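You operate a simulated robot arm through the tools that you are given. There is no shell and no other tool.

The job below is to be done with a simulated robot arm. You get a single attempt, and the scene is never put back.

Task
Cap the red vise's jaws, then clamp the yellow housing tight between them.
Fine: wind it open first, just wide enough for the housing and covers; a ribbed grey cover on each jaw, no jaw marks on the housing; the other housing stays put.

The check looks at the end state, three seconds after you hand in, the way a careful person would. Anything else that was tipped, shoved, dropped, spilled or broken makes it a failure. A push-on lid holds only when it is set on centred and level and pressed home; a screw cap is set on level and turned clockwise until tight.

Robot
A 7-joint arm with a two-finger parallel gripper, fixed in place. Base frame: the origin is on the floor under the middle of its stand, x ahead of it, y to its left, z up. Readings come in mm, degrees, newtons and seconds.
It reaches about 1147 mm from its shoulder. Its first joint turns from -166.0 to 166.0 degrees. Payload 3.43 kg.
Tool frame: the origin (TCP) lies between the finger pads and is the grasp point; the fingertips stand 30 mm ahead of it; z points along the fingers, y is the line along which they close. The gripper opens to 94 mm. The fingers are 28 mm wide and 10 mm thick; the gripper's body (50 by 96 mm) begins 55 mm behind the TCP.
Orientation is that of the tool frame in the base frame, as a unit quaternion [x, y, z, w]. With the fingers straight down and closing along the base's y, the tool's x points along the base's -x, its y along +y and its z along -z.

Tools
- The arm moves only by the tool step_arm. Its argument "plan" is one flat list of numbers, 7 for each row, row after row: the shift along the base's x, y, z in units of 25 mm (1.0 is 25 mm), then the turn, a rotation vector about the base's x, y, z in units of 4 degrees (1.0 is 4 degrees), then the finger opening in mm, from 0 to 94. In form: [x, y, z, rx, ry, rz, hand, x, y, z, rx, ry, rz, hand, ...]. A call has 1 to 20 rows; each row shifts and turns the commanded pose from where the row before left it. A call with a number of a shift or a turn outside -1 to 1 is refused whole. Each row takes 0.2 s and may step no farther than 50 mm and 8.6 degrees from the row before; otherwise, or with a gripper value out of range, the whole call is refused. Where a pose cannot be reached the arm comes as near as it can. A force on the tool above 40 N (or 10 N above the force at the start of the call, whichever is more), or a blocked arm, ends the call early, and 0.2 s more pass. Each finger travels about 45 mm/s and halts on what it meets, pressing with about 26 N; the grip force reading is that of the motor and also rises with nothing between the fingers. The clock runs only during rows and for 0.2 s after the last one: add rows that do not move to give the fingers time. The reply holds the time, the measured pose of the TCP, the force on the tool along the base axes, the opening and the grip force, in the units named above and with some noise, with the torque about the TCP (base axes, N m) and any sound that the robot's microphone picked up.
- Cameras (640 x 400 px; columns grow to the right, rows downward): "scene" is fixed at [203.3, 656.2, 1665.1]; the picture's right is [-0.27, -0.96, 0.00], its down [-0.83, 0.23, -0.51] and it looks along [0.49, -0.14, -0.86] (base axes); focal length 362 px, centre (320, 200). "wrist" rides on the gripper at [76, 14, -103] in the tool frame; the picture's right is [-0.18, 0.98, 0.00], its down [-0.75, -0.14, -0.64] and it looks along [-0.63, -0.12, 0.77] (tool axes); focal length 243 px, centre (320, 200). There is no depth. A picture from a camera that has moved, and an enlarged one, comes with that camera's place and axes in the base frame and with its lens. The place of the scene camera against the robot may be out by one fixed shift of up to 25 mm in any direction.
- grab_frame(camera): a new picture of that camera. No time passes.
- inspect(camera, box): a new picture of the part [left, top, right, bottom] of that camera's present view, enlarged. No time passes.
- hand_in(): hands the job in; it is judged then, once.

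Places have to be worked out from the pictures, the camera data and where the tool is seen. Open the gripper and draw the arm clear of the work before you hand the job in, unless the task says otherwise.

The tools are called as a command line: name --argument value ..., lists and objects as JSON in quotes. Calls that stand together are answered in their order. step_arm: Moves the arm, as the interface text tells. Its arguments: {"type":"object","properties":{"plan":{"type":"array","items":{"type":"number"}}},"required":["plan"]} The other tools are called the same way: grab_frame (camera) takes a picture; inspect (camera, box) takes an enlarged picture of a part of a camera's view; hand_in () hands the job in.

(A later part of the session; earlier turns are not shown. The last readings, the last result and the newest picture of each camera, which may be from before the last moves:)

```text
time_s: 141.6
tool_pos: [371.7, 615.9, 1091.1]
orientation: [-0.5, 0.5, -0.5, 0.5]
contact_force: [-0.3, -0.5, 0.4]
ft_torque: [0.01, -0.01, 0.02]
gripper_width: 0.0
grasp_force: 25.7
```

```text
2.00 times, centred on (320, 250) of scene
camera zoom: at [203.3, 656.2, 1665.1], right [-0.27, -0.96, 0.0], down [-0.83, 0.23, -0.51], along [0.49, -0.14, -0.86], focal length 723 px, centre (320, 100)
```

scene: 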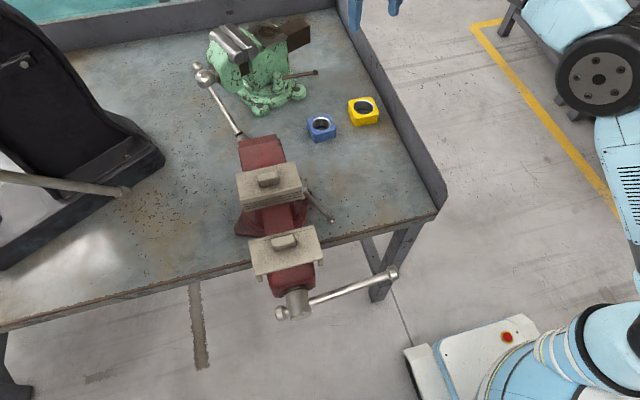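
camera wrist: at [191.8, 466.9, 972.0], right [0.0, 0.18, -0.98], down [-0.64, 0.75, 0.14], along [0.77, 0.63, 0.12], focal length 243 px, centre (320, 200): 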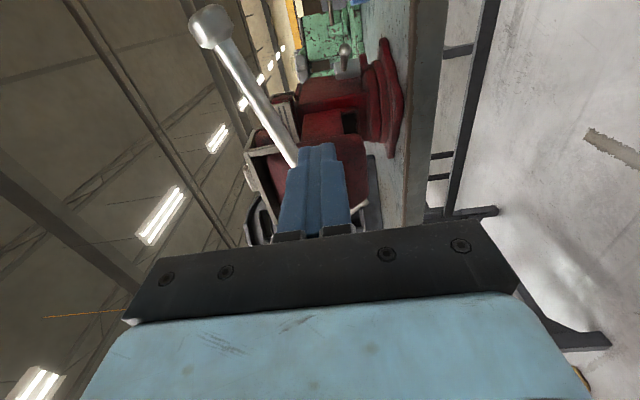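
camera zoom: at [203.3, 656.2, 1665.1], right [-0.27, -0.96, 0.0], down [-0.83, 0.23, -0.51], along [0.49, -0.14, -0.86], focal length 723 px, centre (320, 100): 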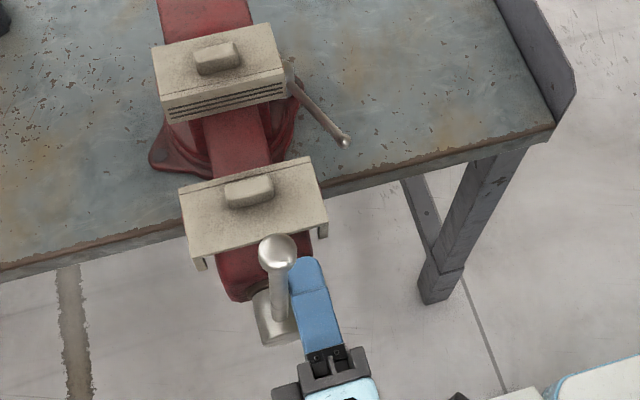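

The bar is now pointing straight up and the jaw opened another ~5.7 mm, giving about 88 mm free between pads. I withdraw the fingers and pitch back to fingers-down.

step_arm --plan '[0, -0.5, 0, 0, 0, 0, 0, -1, 0, 0, 0, 0, 0, 0, -1, 0, 0, 0, 0, 0, 0, -1, 0, 0, 0, 0, 0, 0, -0.4, 0, 0, 0, 0, 0, 0, 0, -0.45, 0.15, 0, 1, 0, 0, 0, -0.45, 0.15, 0, 1, 0, 0, 0, -0.45, 0.15, 0, 1, 0, 0, 0, -0.45, 0.15, 0, 1, 0, 0, 0, -0.45, 0.15, 0, 1, 0, 0, 0, -0.45, 0.15, 0, 1, 0, 0, 0, -0.45, 0.15, 0, 1, 0, 0, 0, -0.45, 0.15, 0, 1, 0, 0, 0, -0.45, 0.15, 0, 1, 0, 0, 0, -0.45, 0.15, 0, 1, 0, 0, 0, -0.45, 0.15, 0, 1, 0, 0, 0, -0.45, 0.15, 0, 1, 0, 0, 0, -0.45, 0.15, 0, 1, 0, 0, 0, -0.45, 0.15, 0, 1, 0, 0, 0, -0.45, 0.15, 0, 1, 0, 0]'

step_arm --plan '[0, 0, 0.15, 0, 1, 0, 0, 0, 0, 0.15, 0, 1, 0, 0, 0, 0, 0.15, 0, 1, 0, 0, 0, 0, 0.15, 0, 1, 0, 0, 0, 0, 0.15, 0, 1, 0, 0, 0, 0, 0.15, 0, 1, 0, 0, 0, 0, 0.15, 0, 1, 0, 0, 0, 0, 0, 0, 0.5, 0, 0, 0, 0, 0, 0, 0, 0, 0]'

grab_frame --camera "scene"

```text
time_s: 145.8
tool_pos: [286.6, 435.5, 1149.3]
orientation: [0.683, -0.683, 0.182, -0.183]
contact_force: [0.2, 0.3, 0.9]
ft_torque: [-0.01, -0.01, 0.0]
gripper_width: 0.0
grasp_force: 25.9
```

```text
time_s: 147.8
tool_pos: [286.7, 434.5, 1174.4]
orientation: [0.708, -0.707, 0.0, 0.001]
contact_force: [0.8, -0.2, 0.0]
ft_torque: [0.05, 0.0, 0.0]
gripper_width: 0.1
grasp_force: 25.5
```

```text
taken
```

scene: 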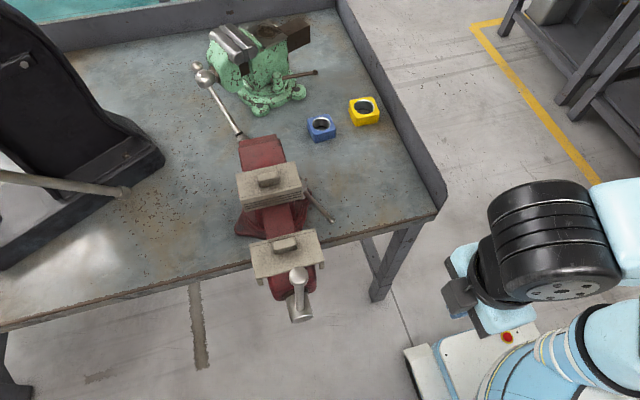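

The handle stays up. I return to the housing, yawing back to about -1° on the way, hand open.

step_arm --plan '[1, -0.173, 0, 0, 0, -1, 30, 1, -0.173, 0, 0, 0, -1, 60, 1, -0.173, 0, 0, 0, -1, 94, 1, -0.173, 0, 0, 0, -1, 94, 1, -0.173, 0, 0, 0, -1, 94, 1, -0.173, 0, 0, 0, -1, 94, 1, -0.173, 0, 0, 0, -1, 94, 1, -0.173, 0, 0, 0, -1, 94, 1, -0.173, 0, 0, 0, -1, 94, 1, -0.173, 0, 0, 0, -1, 94, 1, -0.173, 0, 0, 0, -1, 94, 1, -0.173, 0, 0, 0, -1, 94, 1, -0.173, 0, 0, 0, -1, 94, 1, -0.173, 0, 0, 0, -1, 94, 1, -0.173, 0, 0, 0, -1, 94, 1, -0.173, 0, 0, 0, -1, 94, 1, -0.173, 0, 0, 0, -1, 94, 1, -0.173, 0, 0, 0, -1, 94, 1, -0.173, 0, 0, 0, -1, 94, 1, -0.173, 0, 0, 0, -1, 94]'

step_arm --plan '[0.972, -0.173, 0, 0, 0, -0.55, 94, 0.972, -0.173, 0, 0, 0, -0.55, 94, 0.972, -0.173, 0, 0, 0, -0.55, 94, 0.972, -0.173, 0, 0, 0, -0.55, 94, 0.972, -0.173, 0, 0, 0, -0.55, 94, 0, 0, -1, 0, 0, 0, 94, 0, 0, -1, 0, 0, 0, 94, 0, 0, -1, 0, 0, 0, 94, 0, 0, -1, 0, 0, 0, 94, 0, 0, -1, 0, 0, 0, 94, 0, 0, -1, 0, 0, 0, 94, 0, 0, -1, 0, 0, 0, 94, 0, 0, -1, 0, 0, 0, 94, 0, 0, 0, 0, 0, 0, 94]'

grab_frame --camera "wrist"

inspect --camera "wrist" --box '[220, 40, 420, 200]'

```text
time_s: 152.0
tool_pos: [786.7, 347.6, 1175.9]
orientation: [-0.085, 0.996, 0.0, 0.0]
contact_force: [0.0, 0.6, -0.3]
ft_torque: [0.01, -0.02, 0.02]
gripper_width: 93.7
grasp_force: 0.1
```

```text
time_s: 155.0
tool_pos: [913.4, 327.0, 973.0]
orientation: [0.009, 1.0, 0.001, 0.0]
contact_force: [0.7, 0.3, -0.2]
ft_torque: [0.0, -0.05, 0.01]
gripper_width: 94.0
grasp_force: 0.1
```

```text
taken
camera wrist: at [837.9, 342.1, 1075.8], right [0.2, 0.98, 0.0], down [0.75, -0.15, 0.64], along [0.63, -0.13, -0.77], focal length 243 px, centre (320, 200)
```

wrist: 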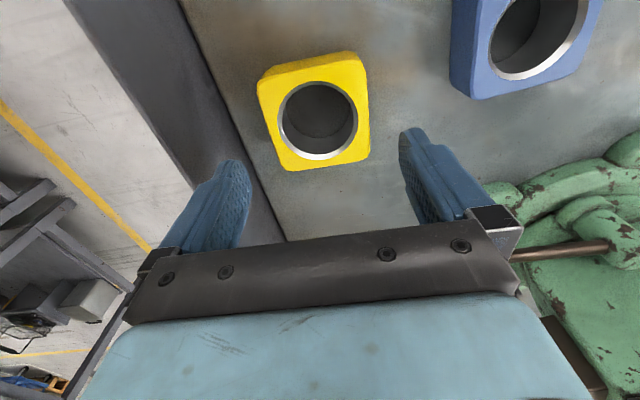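

```text
2.50 times, centred on (320, 120) of wrist
camera zoom: at [837.9, 342.1, 1075.8], right [0.2, 0.98, 0.0], down [0.75, -0.15, 0.64], along [0.63, -0.13, -0.77], focal length 606 px, centre (320, 400)
```

zoom: 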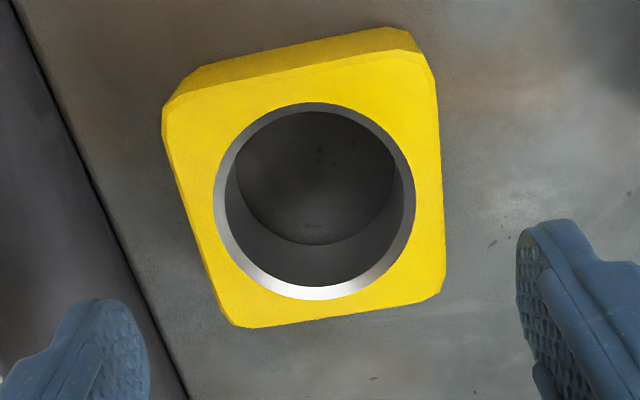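

The housing's centre is near (907.5, 326). I shift -5.5 mm in x, lower to z≈903 and grip it.

step_arm --plan '[-0.22, 0, -1, 0, 0, 0, 94, 0, 0, -1, 0, 0, 0, 94, 0, 0, -0.8, 0, 0, 0, 94, 0, 0, 0, 0, 0, 0, 94]'

step_arm --plan '[0, 0, 0, 0, 0, 0, 60, 0, 0, 0, 0, 0, 0, 60, 0, 0, 0, 0, 0, 0, 60, 0, 0, 0, 0, 0, 0, 60]'

inspect --camera "wrist" --box '[200, 70, 440, 260]'

```text
time_s: 156.0
tool_pos: [903.0, 326.7, 906.0]
orientation: [0.009, 1.0, 0.0, 0.0]
contact_force: [0.1, 0.2, 0.1]
ft_torque: [0.0, -0.02, -0.01]
gripper_width: 94.3
grasp_force: 0.0
```

```text
time_s: 157.0
tool_pos: [903.2, 327.4, 903.4]
orientation: [0.009, 1.0, 0.0, 0.0]
contact_force: [0.1, -0.7, 0.2]
ft_torque: [0.01, -0.06, -0.02]
gripper_width: 77.2
grasp_force: 26.3
```

```text
2.11 times, centred on (320, 165) of wrist
camera zoom: at [828.2, 342.2, 1007.1], right [0.2, 0.98, 0.0], down [0.75, -0.15, 0.64], along [0.63, -0.13, -0.77], focal length 511 px, centre (320, 274)
```

zoom: 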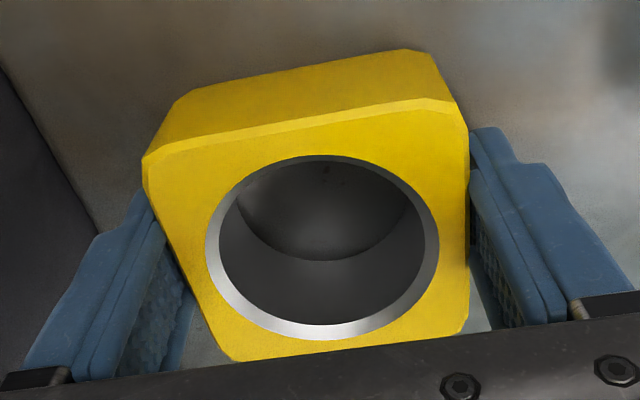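

The housing is really 77 mm square with a small bevel on its top edges, and my grip is about 6 mm off-centre in x. I open, shift +6 mm in x, and regrip.

step_arm --plan '[0, 0, 0, 0, 0, 0, 94, 0, 0, 0, 0, 0, 0, 94, 0.24, 0, 0, 0, 0, 0, 94, 0, 0, 0, 0, 0, 0, 94, 0, 0, 0, 0, 0, 0, 60, 0, 0, 0, 0, 0, 0, 60, 0, 0, 0, 0, 0, 0, 60, 0, 0, 0, 0, 0, 0, 60]'

inspect --camera "wrist" --box '[200, 70, 440, 260]'

```text
time_s: 158.8
tool_pos: [910.1, 326.9, 905.2]
orientation: [0.009, 1.0, 0.0, 0.0]
contact_force: [0.1, -0.1, 0.2]
ft_torque: [-0.1, -0.02, 0.02]
gripper_width: 77.4
grasp_force: 25.9
```

```text
2.11 times, centred on (320, 165) of wrist
camera zoom: at [834.0, 342.7, 1007.4], right [0.2, 0.98, 0.0], down [0.75, -0.15, 0.64], along [0.63, -0.13, -0.77], focal length 511 px, centre (320, 274)
```

zoom: 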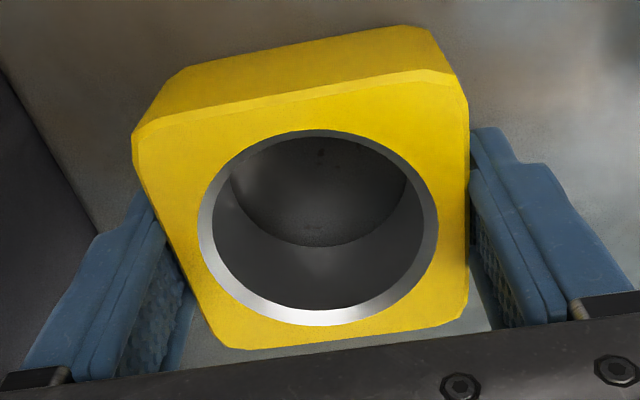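

The grip is now centred to about 1 mm. I lift the housing straight up to z≈1180.

step_arm --plan '[0, 0, 0.3, 0, 0, 0, 60, 0, 0, 0.7, 0, 0, 0, 60, 0, 0, 1, 0, 0, 0, 60, 0, 0, 1, 0, 0, 0, 60, 0, 0, 1, 0, 0, 0, 60, 0, 0, 1, 0, 0, 0, 60, 0, 0, 1, 0, 0, 0, 60, 0, 0, 1, 0, 0, 0, 60, 0, 0, 1, 0, 0, 0, 60, 0, 0, 1, 0, 0, 0, 60, 0, 0, 1, 0, 0, 0, 60, 0, 0, 1, 0, 0, 0, 60, 0, 0, 0, 0, 0, 0, 60]'

grab_frame --camera "wrist"

grab_frame --camera "scene"

```text
time_s: 161.6
tool_pos: [912.2, 327.1, 1179.5]
orientation: [0.009, 1.0, 0.0, 0.0]
contact_force: [-0.3, 0.0, -2.5]
ft_torque: [0.01, -0.02, 0.0]
gripper_width: 77.5
grasp_force: 26.0
```

```text
taken
camera wrist: at [836.4, 342.7, 1281.7], right [0.2, 0.98, 0.0], down [0.75, -0.15, 0.64], along [0.63, -0.13, -0.77], focal length 243 px, centre (320, 200)
```

wrist: 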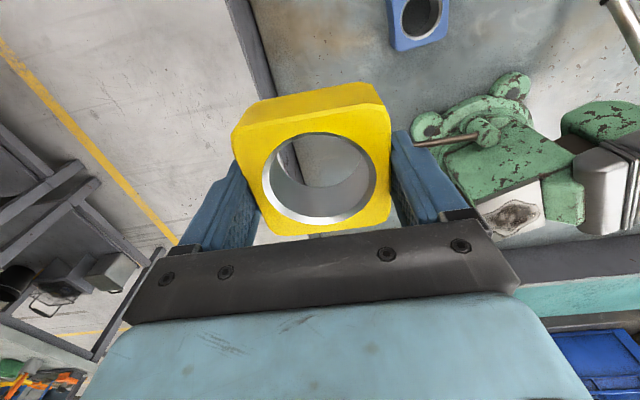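

```text
taken
```

scene: 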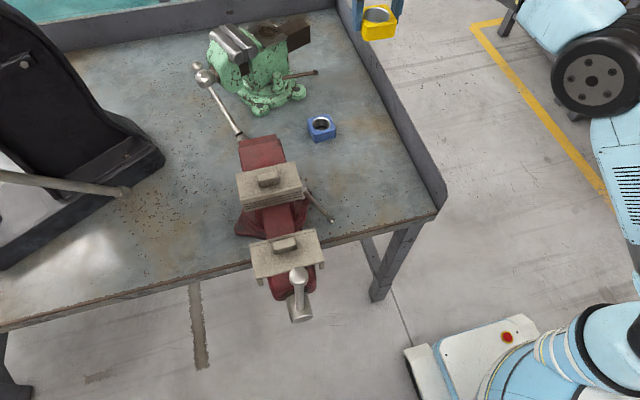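

The housing is held level. I carry it over to above the vise gap, aiming TCP at about (536, 641).

step_arm --plan '[-0.94, 0.785, 0, 0, 0, 0.016, 60, -0.94, 0.785, 0, 0, 0, 0.016, 60, -0.94, 0.785, 0, 0, 0, 0.016, 60, -0.94, 0.785, 0, 0, 0, 0.016, 60, -0.94, 0.785, 0, 0, 0, 0.016, 60, -0.94, 0.785, 0, 0, 0, 0.016, 60, -0.94, 0.785, 0, 0, 0, 0.016, 60, -0.94, 0.785, 0, 0, 0, 0.016, 60, -0.94, 0.785, 0, 0, 0, 0.016, 60, -0.94, 0.785, 0, 0, 0, 0.016, 60, -0.94, 0.785, 0, 0, 0, 0.016, 60, -0.94, 0.785, 0, 0, 0, 0.016, 60, -0.94, 0.785, 0, 0, 0, 0.016, 60, -0.94, 0.785, 0, 0, 0, 0.016, 60, -0.94, 0.785, 0, 0, 0, 0.016, 60, -0.94, 0.785, 0, 0, 0, 0.016, 60, 0, 0, 0, 0, 0, 0, 60, 0, 0, 0, 0, 0, 0, 60]'

grab_frame --camera "wrist"

inspect --camera "scene" --box '[220, 130, 350, 290]'

```text
time_s: 165.4
tool_pos: [532.6, 643.9, 1179.5]
orientation: [0.0, 1.0, 0.0, 0.0]
contact_force: [-0.5, 0.0, -2.8]
ft_torque: [0.02, 0.02, -0.04]
gripper_width: 77.4
grasp_force: 26.4
```

```text
taken
camera wrist: at [456.5, 656.9, 1281.8], right [0.18, 0.98, 0.0], down [0.75, -0.14, 0.64], along [0.63, -0.12, -0.77], focal length 243 px, centre (320, 200)
```

wrist: 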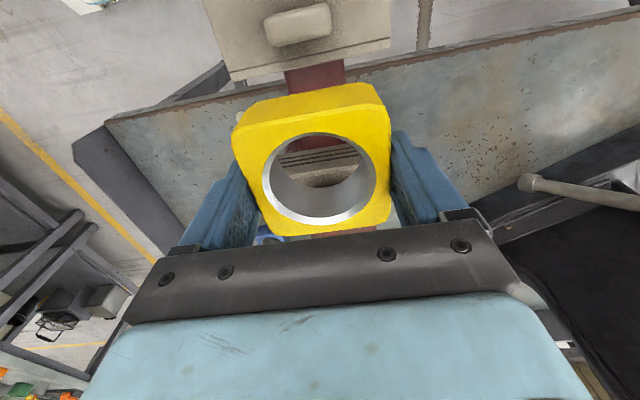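

```text
2.50 times, centred on (285, 210) of scene
camera zoom: at [203.3, 656.2, 1665.1], right [-0.27, -0.96, 0.0], down [-0.83, 0.23, -0.51], along [0.49, -0.14, -0.86], focal length 904 px, centre (408, 175)
```

zoom: 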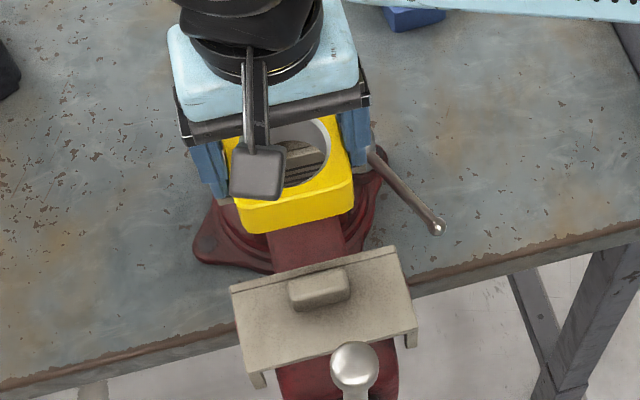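

I correct by (+3.5, -2) mm and lower until the housing's bottom is just above the covers' tops, then check clearances.

step_arm --plan '[0.14, -0.08, -0.6, 0, 0, 0, 60, 0, 0, -0.7, 0, 0, 0, 60, 0, 0, -0.6, 0, 0, 0, 60, 0, 0, 0, 0, 0, 0, 60]'

grab_frame --camera "wrist"

inspect --camera "wrist" --box '[200, 0, 400, 125]'

inspect --camera "scene" --box '[230, 150, 330, 270]'

```text
time_s: 166.4
tool_pos: [536.3, 641.9, 1131.5]
orientation: [0.0, 1.0, -0.001, 0.0]
contact_force: [0.6, 0.8, -2.2]
ft_torque: [-0.01, -0.04, -0.02]
gripper_width: 77.4
grasp_force: 26.1
```

```text
taken
camera wrist: at [460.6, 655.1, 1234.6], right [0.18, 0.98, 0.0], down [0.75, -0.14, 0.64], along [0.63, -0.12, -0.77], focal length 243 px, centre (320, 200)
```

wrist: 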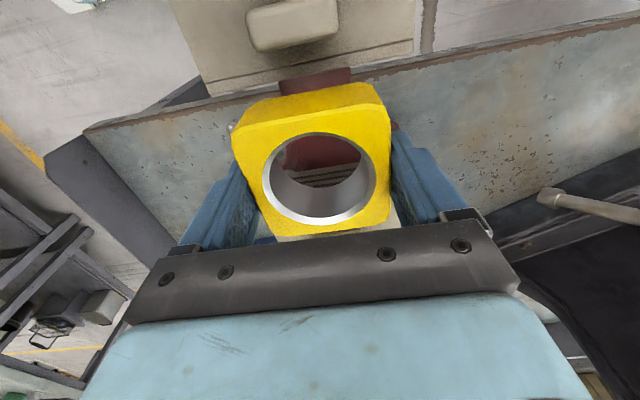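

```text
3.20 times, centred on (300, 62) of wrist
camera zoom: at [460.6, 655.1, 1234.6], right [0.18, 0.98, 0.0], down [0.75, -0.14, 0.64], along [0.63, -0.12, -0.77], focal length 776 px, centre (384, 640)
```

zoom: 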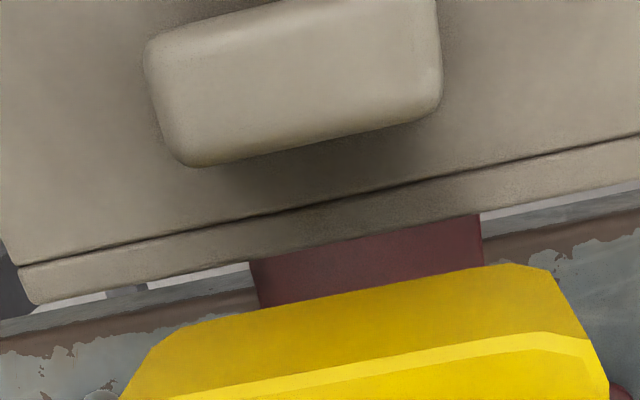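

```text
3.33 times, centred on (280, 210) of scene
camera zoom: at [203.3, 656.2, 1665.1], right [-0.27, -0.96, 0.0], down [-0.83, 0.23, -0.51], along [0.49, -0.14, -0.86], focal length 1205 px, centre (453, 167)
```

zoom: 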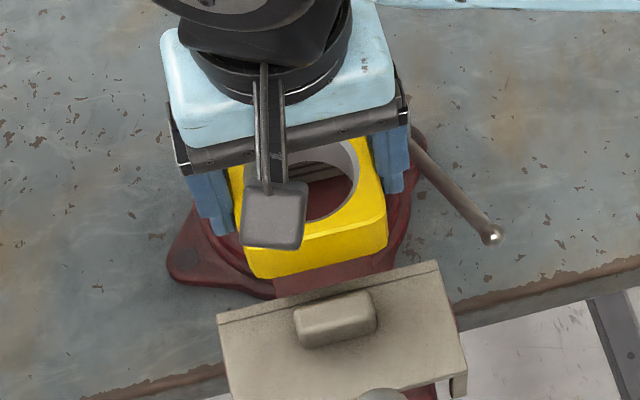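

Clearances are about 7 mm in front and 5–6 mm behind. I shift -1 mm in x and lower the housing between the pads in steps.

step_arm --plan '[-0.04, 0, -0.4, 0, 0, 0, 60, 0, 0, -0.4, 0, 0, 0, 60, 0, 0, -0.4, 0, 0, 0, 60, 0, 0, 0, 0, 0, 0, 60]'

inspect --camera "wrist" --box '[200, 0, 400, 125]'

inspect --camera "scene" --box '[230, 150, 330, 270]'

```text
time_s: 167.4
tool_pos: [535.2, 640.3, 1101.8]
orientation: [0.0, 1.0, -0.001, 0.0]
contact_force: [-0.8, -0.9, -2.5]
ft_torque: [0.02, 0.05, 0.0]
gripper_width: 77.3
grasp_force: 25.7
```

```text
3.20 times, centred on (300, 62) of wrist
camera zoom: at [459.4, 653.8, 1204.7], right [0.18, 0.98, 0.0], down [0.75, -0.14, 0.64], along [0.63, -0.12, -0.77], focal length 776 px, centre (384, 640)
```

zoom: 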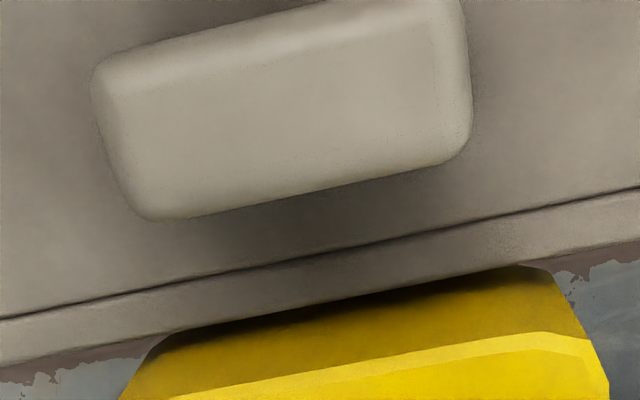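

```text
3.33 times, centred on (280, 210) of scene
camera zoom: at [203.3, 656.2, 1665.1], right [-0.27, -0.96, 0.0], down [-0.83, 0.23, -0.51], along [0.49, -0.14, -0.86], focal length 1205 px, centre (453, 167)
```

zoom: 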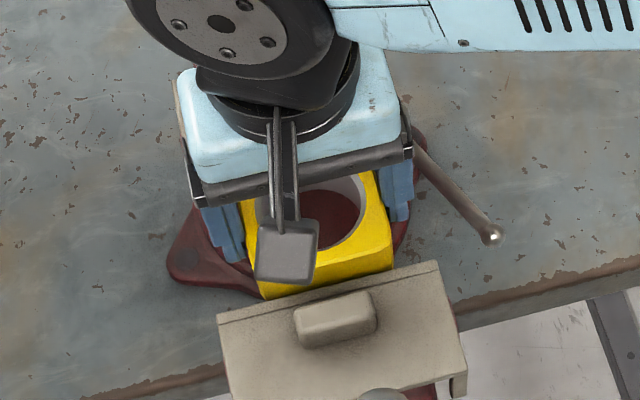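

No contact so far. I lower another 25 mm, then creep down to the slide.

step_arm --plan '[0, 0, -0.4, 0, 0, 0, 60, 0, 0, -0.4, 0, 0, 0, 60, 0, 0, -0.2, 0, 0, 0, 60, 0, 0, 0, 0, 0, 0, 60]'

step_arm --plan '[0, 0, -0.12, 0, 0, 0, 60, 0, 0, -0.12, 0, 0, 0, 60, 0, 0, 0, 0, 0, 0, 60]'

```text
time_s: 168.4
tool_pos: [536.5, 641.0, 1075.9]
orientation: [0.0, 1.0, 0.0, 0.0]
contact_force: [0.4, -0.8, -2.7]
ft_torque: [-0.01, -0.02, -0.01]
gripper_width: 77.3
grasp_force: 25.5
```

```text
time_s: 169.2
tool_pos: [537.0, 638.7, 1069.1]
orientation: [0.0, 1.0, -0.001, 0.0]
contact_force: [-1.6, 0.2, -2.7]
ft_torque: [0.01, 0.04, -0.01]
gripper_width: 77.7
grasp_force: 26.2
```

Still free at z≈1069. I continue in 2–3 mm steps until it touches down.

step_arm --plan '[0, 0.04, -0.1, 0, 0, 0, 60, 0, 0, -0.1, 0, 0, 0, 60, 0, 0, 0, 0, 0, 0, 60]'

inspect --camera "scene" --box '[230, 150, 330, 270]'

grab_frame --camera "wrist"

```text
time_s: 170.0
tool_pos: [536.7, 641.3, 1065.9]
orientation: [0.0, 1.0, 0.0, 0.0]
contact_force: [0.2, -0.1, -1.5]
ft_torque: [-0.01, 0.01, 0.0]
gripper_width: 77.1
grasp_force: 26.2
```

```text
3.33 times, centred on (280, 210) of scene
camera zoom: at [203.3, 656.2, 1665.1], right [-0.27, -0.96, 0.0], down [-0.83, 0.23, -0.51], along [0.49, -0.14, -0.86], focal length 1205 px, centre (453, 167)
```

zoom: 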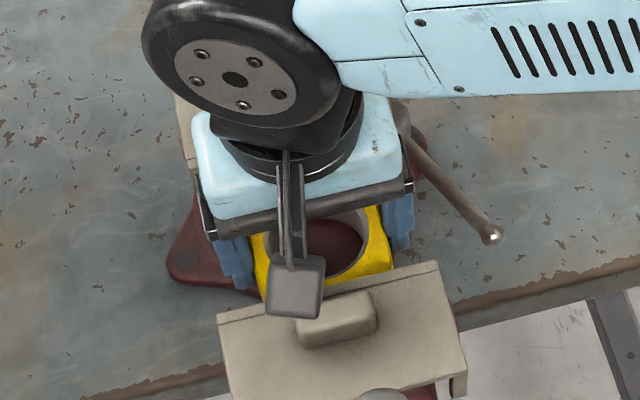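

```text
taken
camera wrist: at [460.6, 654.3, 1167.6], right [0.18, 0.98, 0.0], down [0.75, -0.14, 0.64], along [0.63, -0.12, -0.77], focal length 243 px, centre (320, 200)
```

wrist: 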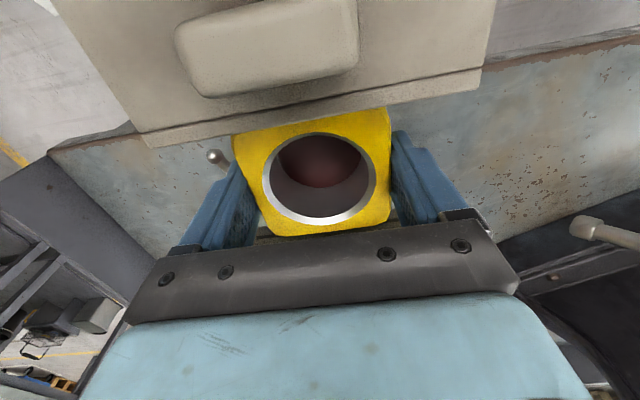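

The weight reading is starting to fall off. I continue creeping down.

step_arm --plan '[0, 0, -0.08, 0, 0, 0, 60, 0, 0, 0, 0, 0, 0, 60]'

step_arm --plan '[0, 0, -0.08, 0, 0, 0, 60, 0, 0, 0, 0, 0, 0, 60]'

```text
time_s: 170.6
tool_pos: [536.0, 640.6, 1064.0]
orientation: [0.0, 1.0, 0.0, 0.0]
contact_force: [0.2, -0.3, -2.6]
ft_torque: [-0.02, -0.05, 0.02]
gripper_width: 77.5
grasp_force: 26.1
```

```text
time_s: 171.2
tool_pos: [536.4, 640.7, 1062.7]
orientation: [0.0, 1.0, 0.0, 0.0]
contact_force: [-0.4, -0.4, 1.1]
ft_torque: [-0.07, 0.1, -0.01]
gripper_width: 77.3
grasp_force: 26.1
```

Touchdown: force turned to +1 N at TCP z≈1062.7. I settle 1 mm more, then open the fingers and check.

step_arm --plan '[0, 0, -0.05, 0, 0, 0, 60, 0, 0, 0, 0, 0, 0, 60]'

step_arm --plan '[0, 0, 0, 0, 0, 0, 82, 0, 0, 0, 0, 0, 0, 94, 0, 0, 0, 0, 0, 0, 94]'

grab_frame --camera "wrist"

inspect --camera "scene" --box '[230, 150, 330, 270]'

```text
time_s: 171.8
tool_pos: [536.5, 641.7, 1062.7]
orientation: [0.0, 1.0, 0.002, 0.0]
contact_force: [2.2, 4.3, 12.9]
ft_torque: [-0.25, 0.38, -0.11]
gripper_width: 77.4
grasp_force: 25.9
```

```text
time_s: 172.6
tool_pos: [535.9, 639.4, 1061.5]
orientation: [0.0, 1.0, 0.0, 0.0]
contact_force: [-0.4, 0.8, 0.5]
ft_torque: [-0.01, -0.02, -0.02]
gripper_width: 93.8
grasp_force: 0.1
```

```text
taken
camera wrist: at [460.0, 653.4, 1164.3], right [0.18, 0.98, 0.0], down [0.75, -0.14, 0.64], along [0.63, -0.12, -0.77], focal length 243 px, centre (320, 200)
```

wrist: 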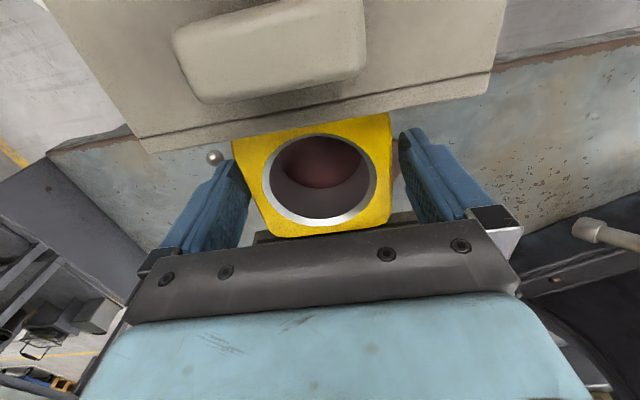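

```text
3.33 times, centred on (280, 210) of scene
camera zoom: at [203.3, 656.2, 1665.1], right [-0.27, -0.96, 0.0], down [-0.83, 0.23, -0.51], along [0.49, -0.14, -0.86], focal length 1205 px, centre (453, 167)
```

zoom: 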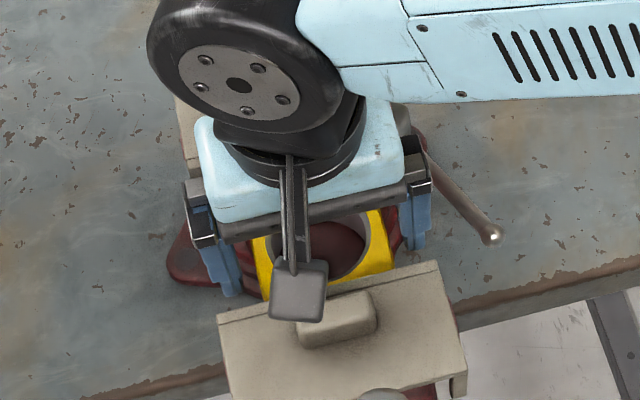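

The housing rests on the slide between the pads. I rise straight up and look at it from above.

step_arm --plan '[0, 0, 0.5, 0, 0, 0, 94, 0, 0, 1, 0, 0, 0, 94, 0, 0, 1, 0, 0, 0, 94, 0, 0, 1, 0, 0, 0, 94, 0, 0, 1, 0, 0, 0, 94, 0, 0, 1, 0, 0, 0, 94, 0, 0, 0, 0, 0, 0, 94]'

grab_frame --camera "wrist"

inspect --camera "wrist" --box '[220, 60, 420, 220]'

```text
time_s: 174.2
tool_pos: [535.2, 639.4, 1199.6]
orientation: [0.0, 1.0, 0.001, 0.0]
contact_force: [-0.5, 0.2, 0.9]
ft_torque: [-0.05, 0.03, 0.03]
gripper_width: 94.0
grasp_force: 0.0
```

```text
taken
camera wrist: at [458.9, 652.9, 1301.8], right [0.18, 0.98, 0.0], down [0.75, -0.14, 0.64], along [0.63, -0.12, -0.77], focal length 243 px, centre (320, 200)
```

wrist: 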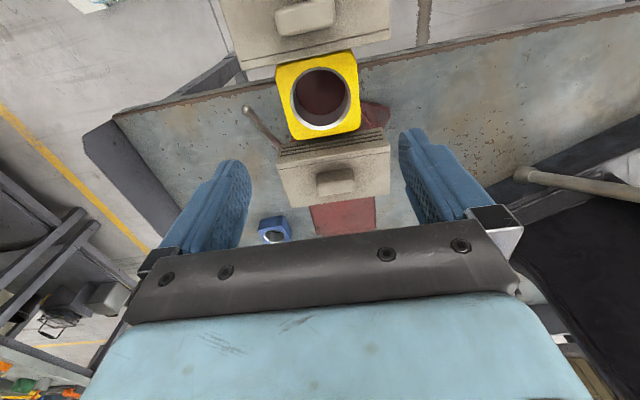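

```text
2.50 times, centred on (320, 140) of wrist
camera zoom: at [458.9, 652.9, 1301.8], right [0.18, 0.98, 0.0], down [0.75, -0.14, 0.64], along [0.63, -0.12, -0.77], focal length 606 px, centre (320, 350)
```

zoom: 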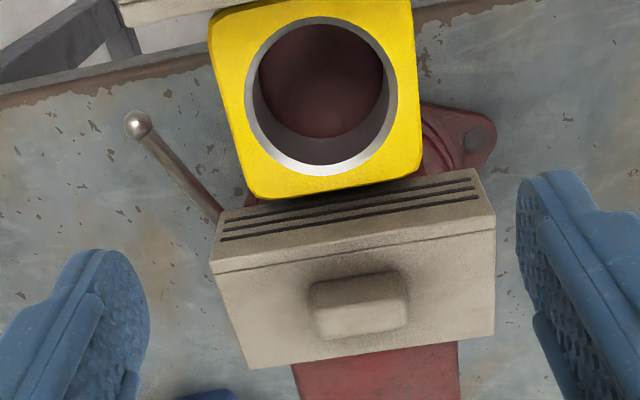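

The housing sits square on the slide, clear of both pads. The handle bar now stands up to z≈1194 at x≈384, so I route around it: first toward -y, then back, yawing to +90°.

step_arm --plan '[0, -1, 0, 0, 0, 1, 60, 0, -1, 0, 0, 0, 1, 30, 0, -1, 0, 0, 0, 1, 0, 0, -1, 0, 0, 0, 1, 0, 0, -1, 0, 0, 0, 1, 0, 0, -1, 0, 0, 0, 1, 0, 0, -1, 0, 0, 0, 1, 0, -1, 0, 0, 0, 0, 1, 0, -1, 0, 0, 0, 0, 1, 0, -1, 0, 0, 0, 0, 1, 0, -1, 0, 0, 0, 0, 1, 0, -1, 0, 0, 0, 0, 1, 0, -1, 0, 0, 0, 0, 1, 0, -1, 0, 0, 0, 0, 1, 0, -1, 0, 0, 0, 0, 1, 0, -1, 0, 0, 0, 0, 1, 0, -1, 0, 0, 0, 0, 1, 0, -0.2, 0, 0, 0, 0, 1, 0, 0, 0, 0, 0, 0, 1, 0, 0, 0, 0, 0, 0, 1, 0]'

step_arm --plan '[0, 0, 0, 0, 0, 1, 0, 0, 0, 0, 0, 0, 1, 0, 0, 0, 0, 0, 0, 0.5, 0, 0, 0, 0, 0, -1, 0, 0, 0, 0, 0, 0, -1, 0, 0, 0, 0, 0, 0, -1, 0, 0, 0, 0, 0, 0, -1, 0, 0, 0, 0, 0, 0, -1, 0, 0, 0, 0, 0, 0, -1, 0, 0, 0, 0, 0, 0, -1, 0, 0, 0, 0, 0, 0, -1, 0, 0, 0, 0, 0, 0, -1, 0, 0, 0, 0, 0, 0, -1, 0, 0, 0, 0, 0, 0, -1, 0, 0, 0, 0, 0, 0, -1, 0, 0, 0, 0, 0, 0, -1, 0, 0, 0, 0, 0, 0, -1, 0, 0, 0, 0, 0, 0, -1, 0, 0]'

step_arm --plan '[0, 0, 0, 0, -1, 0, 0, 0, 0, 0, 0, -1, 0, 0, 0, 0, 0, 0, -1, 0, 0, 0, 0, 0, 0, -1, 0, 0, 0, 0, 0, 0, -1, 0, 0, 0, 0, 0, 0, -1, 0, 0, 0, 0, 0, 0, -1, 0, 0, 0, 0, 0, 0, -0.5, 0, 0, 0, 0, 0, 0, 0, 0, 0]'

grab_frame --camera "scene"

```text
time_s: 178.4
tool_pos: [280.5, 465.9, 1196.9]
orientation: [-0.643, 0.766, 0.0, 0.0]
contact_force: [-0.8, 0.0, 0.3]
ft_torque: [0.01, -0.04, -0.01]
gripper_width: 0.0
grasp_force: 25.8
```

```text
time_s: 182.2
tool_pos: [279.2, 466.0, 1198.6]
orientation: [-0.612, 0.612, -0.354, 0.354]
contact_force: [0.2, -0.2, 0.0]
ft_torque: [0.01, 0.02, 0.03]
gripper_width: 0.3
grasp_force: 26.2
```

```text
time_s: 184.2
tool_pos: [279.3, 465.7, 1197.8]
orientation: [0.501, -0.5, 0.5, -0.499]
contact_force: [0.1, 0.3, -0.2]
ft_torque: [0.02, -0.02, 0.03]
gripper_width: 0.2
grasp_force: 25.9
```

```text
taken
```

scene: 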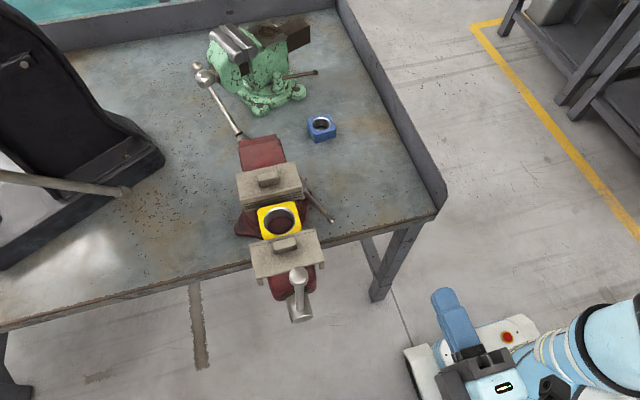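

The tool points along +x again. I zoom on the handle to confirm its angle, then move to the +y side of the bar near its top.

inspect --camera "scene" --box '[230, 150, 350, 340]'

step_arm --plan '[0, 1, -0.5, 0, 0, 0, 0, 0, 1, -0.5, 0, 0, 0, 0, 0, 1, -0.5, 0, 0, 0, 0, 0, 1, -0.5, 0, 0, 0, 0, 0, 1, -0.5, 0, 0, 0, 0, 0, 1, -0.5, 0, 0, 0, 0, 0, 1, -0.5, 0, 0, 0, 0, 0, 1, -0.5, 0, 0, 0, 0, 0, 0.8, -0.5, 0, 0, 0, 0, 0, 0, 0, 0, 0, 0, 0]'

grab_frame --camera "wrist"

```text
2.11 times, centred on (290, 245) of scene
camera zoom: at [203.3, 656.2, 1665.1], right [-0.27, -0.96, 0.0], down [-0.83, 0.23, -0.51], along [0.49, -0.14, -0.86], focal length 761 px, centre (383, 105)
```

zoom: 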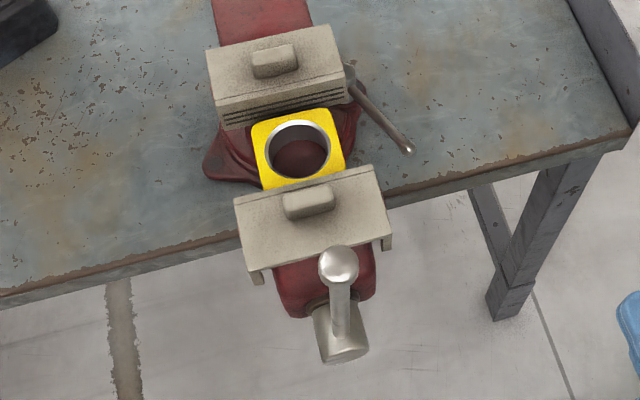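

```text
time_s: 186.4
tool_pos: [279.5, 686.1, 1085.7]
orientation: [-0.5, 0.501, -0.5, 0.5]
contact_force: [0.0, -0.4, -0.5]
ft_torque: [0.02, 0.03, -0.01]
gripper_width: 0.0
grasp_force: 26.4
```

```text
taken
camera wrist: at [177.6, 608.5, 1070.4], right [0.0, 0.18, -0.98], down [-0.64, 0.75, 0.14], along [0.77, 0.63, 0.12], focal length 243 px, centre (320, 200)
```

wrist: 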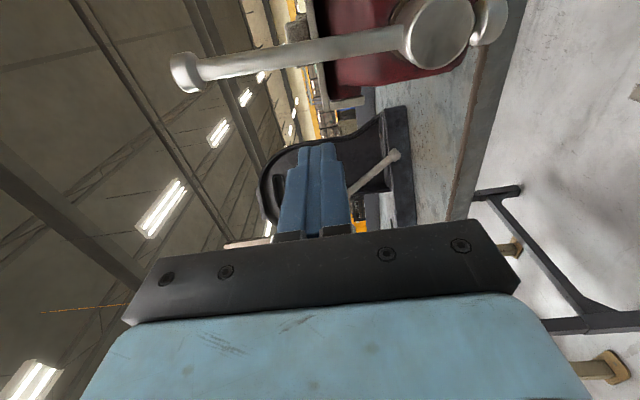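

The bar points up with its ball at about y=634. I insert the fingers on its +y side and begin pushing clockwise (top toward -y), following the jaw's +x travel.

step_arm --plan '[1, 0, 0, 0, 0, 0, 0, 1, 0, 0, 0, 0, 0, 0, 1, 0, 0, 0, 0, 0, 0, 0.7, -0.3, 0.1, 0, 0, 0, 0, 0, 0, 0, 0, 0, 0, 0]'

step_arm --plan '[0, -0.84, 0.18, 0, 0, 0, 0, 0.045, -0.992, 0.04, 0, 0, 0, 0, 0.045, -0.968, -0.212, 0, 0, 0, 0, 0.045, -0.88, -0.46, 0, 0, 0, 0, 0.045, -0.732, -0.668, 0, 0, 0, 0, 0, 0, 0, 0, 0, 0, 0]'

inspect --camera "scene" --box '[230, 150, 410, 350]'

```text
time_s: 187.6
tool_pos: [375.2, 675.9, 1087.0]
orientation: [0.5, -0.5, 0.5, -0.5]
contact_force: [0.1, -0.2, 0.3]
ft_torque: [0.02, -0.01, 0.05]
gripper_width: 0.1
grasp_force: 26.3
```

```text
time_s: 189.0
tool_pos: [376.2, 569.8, 1057.3]
orientation: [0.5, -0.499, 0.501, -0.5]
contact_force: [0.4, 1.2, 0.0]
ft_torque: [0.02, -0.01, 0.01]
gripper_width: 0.0
grasp_force: 26.5
```

```text
2.00 times, centred on (320, 250) of scene
camera zoom: at [203.3, 656.2, 1665.1], right [-0.27, -0.96, 0.0], down [-0.83, 0.23, -0.51], along [0.49, -0.14, -0.86], focal length 723 px, centre (320, 100)
```

zoom: 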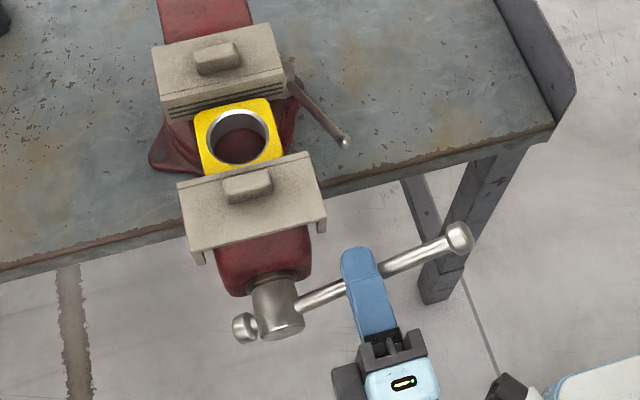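

The jaw is closing smoothly. I continue by another 45°.

step_arm --plan '[0.045, -0.532, -0.84, 0, 0, 0, 0, 0.045, -0.3, -0.944, 0, 0, 0, 0, 0.045, -0.04, -0.992, 0, 0, 0, 0, 0, 0, 0, 0, 0, 0, 0]'

inspect --camera "scene" --box '[230, 150, 410, 350]'

inspect --camera "scene" --box '[230, 155, 320, 235]'

```text
time_s: 190.0
tool_pos: [378.3, 546.0, 991.2]
orientation: [-0.499, 0.5, -0.5, 0.501]
contact_force: [-0.6, 0.5, -0.4]
ft_torque: [-0.02, 0.05, -0.02]
gripper_width: 0.0
grasp_force: 26.2
```

```text
2.00 times, centred on (320, 250) of scene
camera zoom: at [203.3, 656.2, 1665.1], right [-0.27, -0.96, 0.0], down [-0.83, 0.23, -0.51], along [0.49, -0.14, -0.86], focal length 723 px, centre (320, 100)
```

zoom: 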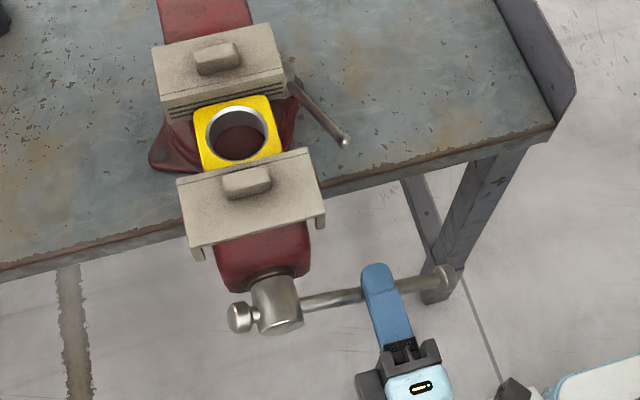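

```text
5.00 times, centred on (275, 195) of scene
camera zoom: at [203.3, 656.2, 1665.1], right [-0.27, -0.96, 0.0], down [-0.83, 0.23, -0.51], along [0.49, -0.14, -0.86], focal length 1808 px, centre (545, 225)
```

zoom: 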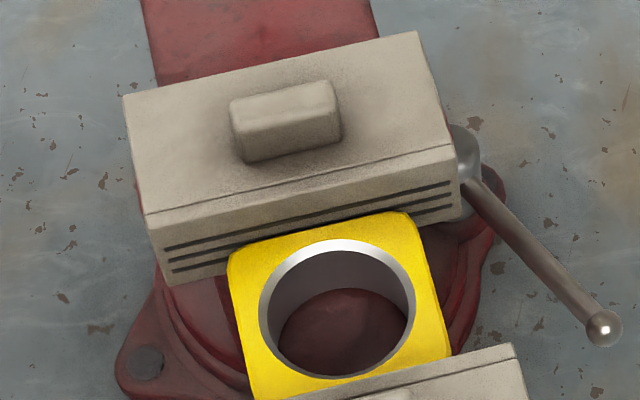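

The housing is now near both pads. I continue in smaller steps, watching force.

step_arm --plan '[0.022, 0.09, -0.49, 0, 0, 0, 0, 0.022, 0.122, -0.478, 0, 0, 0, 0, 0.022, 0.2, -0.45, 0, 0, 0, 0, 0, 0, 0, 0, 0, 0, 0]'

inspect --camera "scene" --box '[230, 155, 320, 235]'

```text
time_s: 191.0
tool_pos: [382.7, 556.6, 955.4]
orientation: [-0.5, 0.5, -0.5, 0.5]
contact_force: [0.5, 0.2, -0.4]
ft_torque: [-0.03, 0.0, 0.0]
gripper_width: 0.1
grasp_force: 25.6
```

```text
5.00 times, centred on (275, 195) of scene
camera zoom: at [203.3, 656.2, 1665.1], right [-0.27, -0.96, 0.0], down [-0.83, 0.23, -0.51], along [0.49, -0.14, -0.86], focal length 1808 px, centre (545, 225)
```

zoom: 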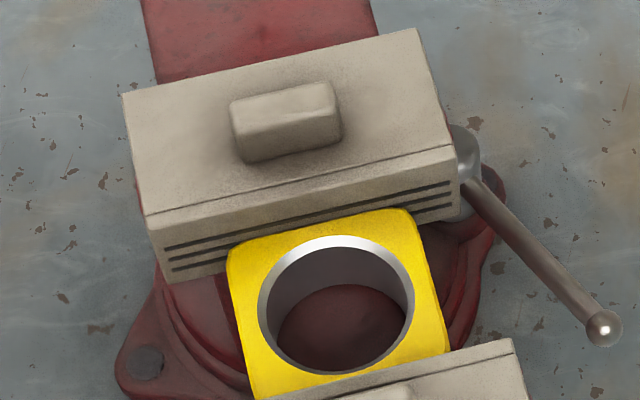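

The housing slides gently toward the fixed pad. I continue in 7.5° steps.

step_arm --plan '[0.022, 0.264, -0.436, 0, 0, 0, 0, 0.022, 0.312, -0.388, 0, 0, 0, 0, 0, 0, 0, 0, 0, 0, 0]'

inspect --camera "scene" --box '[230, 155, 320, 235]'

```text
time_s: 191.8
tool_pos: [383.5, 571.5, 935.0]
orientation: [-0.5, 0.5, -0.499, 0.5]
contact_force: [0.6, 0.1, 0.3]
ft_torque: [-0.01, 0.01, 0.0]
gripper_width: 0.0
grasp_force: 26.4
```

```text
5.00 times, centred on (275, 195) of scene
camera zoom: at [203.3, 656.2, 1665.1], right [-0.27, -0.96, 0.0], down [-0.83, 0.23, -0.51], along [0.49, -0.14, -0.86], focal length 1808 px, centre (545, 225)
```

zoom: 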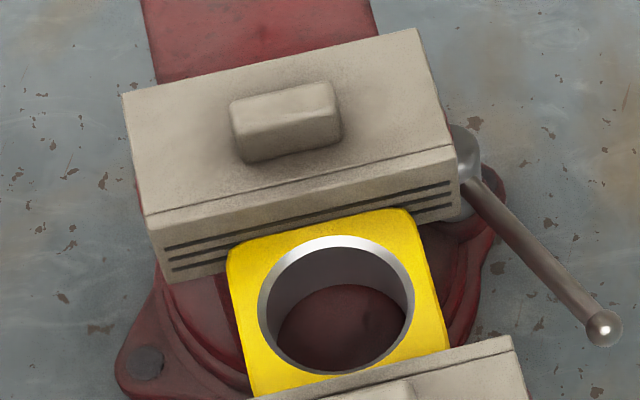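

Closing continues with no resistance yet. Two more steps.

step_arm --plan '[0.022, 0.356, -0.344, 0, 0, 0, 0, 0.022, 0.404, -0.292, 0, 0, 0, 0, 0, 0, 0, 0, 0, 0, 0]'

step_arm --plan '[0.022, 0.436, -0.24, 0, 0, 0, 0, 0, 0, 0, 0, 0, 0, 0]'

inspect --camera "scene" --box '[230, 155, 320, 235]'

```text
time_s: 192.6
tool_pos: [385.9, 589.3, 918.9]
orientation: [0.5, -0.5, 0.5, -0.5]
contact_force: [0.7, -0.7, 0.6]
ft_torque: [-0.05, 0.02, 0.02]
gripper_width: 0.0
grasp_force: 26.1
```

```text
time_s: 193.2
tool_pos: [385.4, 600.1, 912.5]
orientation: [-0.5, 0.501, -0.5, 0.499]
contact_force: [2.5, -1.1, 1.4]
ft_torque: [0.04, -0.06, -0.05]
gripper_width: 0.0
grasp_force: 26.1
```

```text
5.00 times, centred on (275, 195) of scene
camera zoom: at [203.3, 656.2, 1665.1], right [-0.27, -0.96, 0.0], down [-0.83, 0.23, -0.51], along [0.49, -0.14, -0.86], focal length 1808 px, centre (545, 225)
```

zoom: 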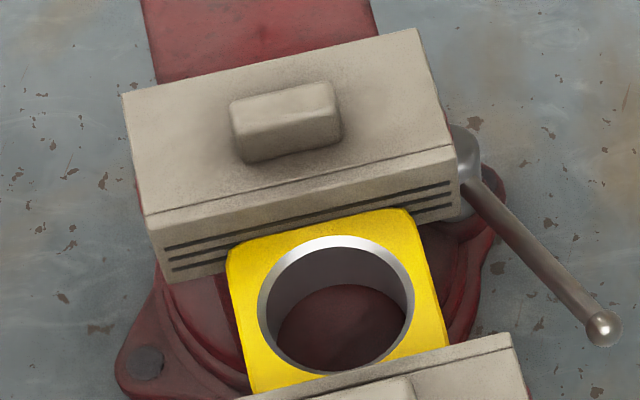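

Still light. I continue in 7.5° steps, one call each, reading the force.

step_arm --plan '[0.022, 0.46, -0.18, 0, 0, 0, 0, 0, 0, 0, 0, 0, 0, 0]'

step_arm --plan '[0.022, 0.484, -0.12, 0, 0, 0, 0, 0, 0, 0, 0, 0, 0, 0]'

inspect --camera "scene" --box '[230, 155, 320, 235]'

inspect --camera "scene" --box '[230, 150, 410, 350]'

```text
time_s: 193.8
tool_pos: [384.4, 612.6, 909.1]
orientation: [0.5, -0.5, 0.5, -0.5]
contact_force: [1.2, -1.2, -0.9]
ft_torque: [-0.01, -0.01, -0.02]
gripper_width: 0.0
grasp_force: 26.0
```

```text
time_s: 194.4
tool_pos: [385.2, 625.0, 906.2]
orientation: [-0.499, 0.501, -0.499, 0.501]
contact_force: [0.0, -0.3, -0.3]
ft_torque: [0.0, -0.02, -0.01]
gripper_width: 0.0
grasp_force: 25.4
```

```text
5.00 times, centred on (275, 195) of scene
camera zoom: at [203.3, 656.2, 1665.1], right [-0.27, -0.96, 0.0], down [-0.83, 0.23, -0.51], along [0.49, -0.14, -0.86], focal length 1808 px, centre (545, 225)
```

zoom: 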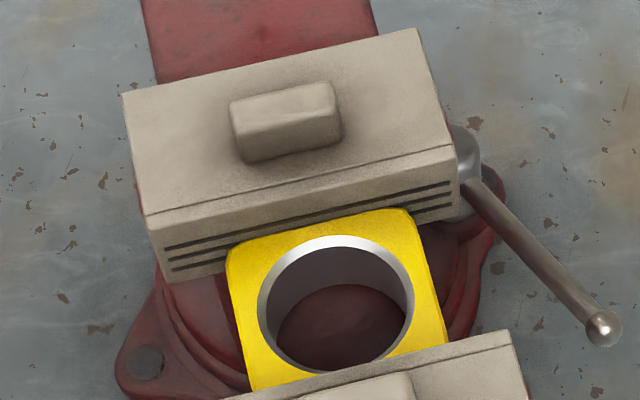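

```text
2.00 times, centred on (320, 250) of scene
camera zoom: at [203.3, 656.2, 1665.1], right [-0.27, -0.96, 0.0], down [-0.83, 0.23, -0.51], along [0.49, -0.14, -0.86], focal length 723 px, centre (320, 100)
```

zoom: 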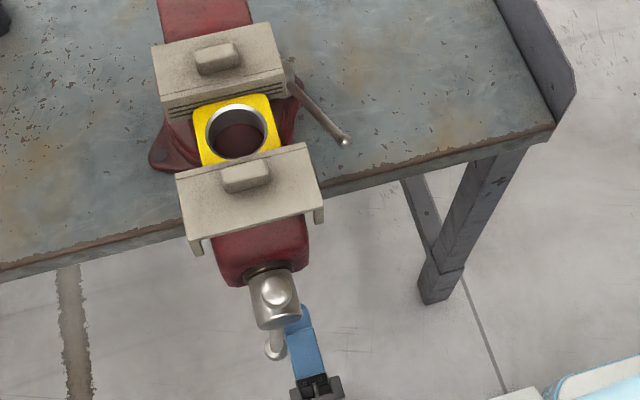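

No clamping force yet, though the bar now hangs at the bottom. I keep turning in 7.5° steps.

step_arm --plan '[0.022, 0.496, -0.052, 0, 0, 0, 0, 0, 0, 0, 0, 0, 0, 0]'

step_arm --plan '[0.022, 0.496, 0.012, 0, 0, 0, 0, 0, 0, 0, 0, 0, 0, 0]'

step_arm --plan '[0.022, 0.49, 0.075, 0, 0, 0, 0, 0, 0, 0, 0, 0, 0, 0]'

inspect --camera "scene" --box '[230, 155, 320, 235]'

```text
time_s: 195.0
tool_pos: [386.3, 636.9, 904.3]
orientation: [-0.5, 0.501, -0.499, 0.5]
contact_force: [0.7, -3.7, 1.3]
ft_torque: [0.08, -0.05, -0.05]
gripper_width: 0.0
grasp_force: 25.7
```

```text
time_s: 195.6
tool_pos: [388.1, 649.5, 904.9]
orientation: [-0.499, 0.5, -0.5, 0.5]
contact_force: [0.2, -4.1, 1.5]
ft_torque: [0.07, 0.0, -0.05]
gripper_width: 0.0
grasp_force: 26.0
```

```text
time_s: 196.2
tool_pos: [387.0, 660.3, 906.8]
orientation: [0.5, -0.5, 0.5, -0.5]
contact_force: [-1.4, -6.0, 0.9]
ft_torque: [0.07, -0.02, -0.02]
gripper_width: 0.2
grasp_force: 25.8
```

```text
5.00 times, centred on (275, 195) of scene
camera zoom: at [203.3, 656.2, 1665.1], right [-0.27, -0.96, 0.0], down [-0.83, 0.23, -0.51], along [0.49, -0.14, -0.86], focal length 1808 px, centre (545, 225)
```

zoom: 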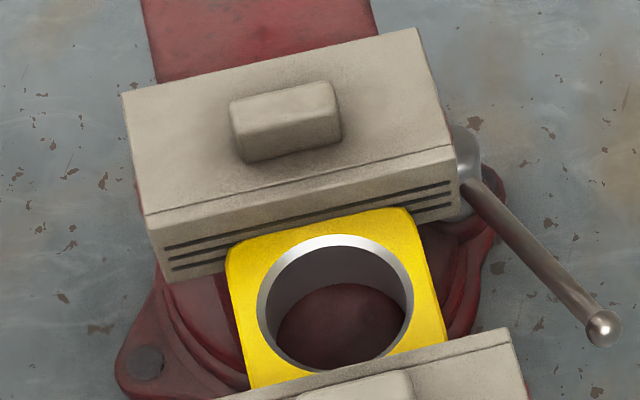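

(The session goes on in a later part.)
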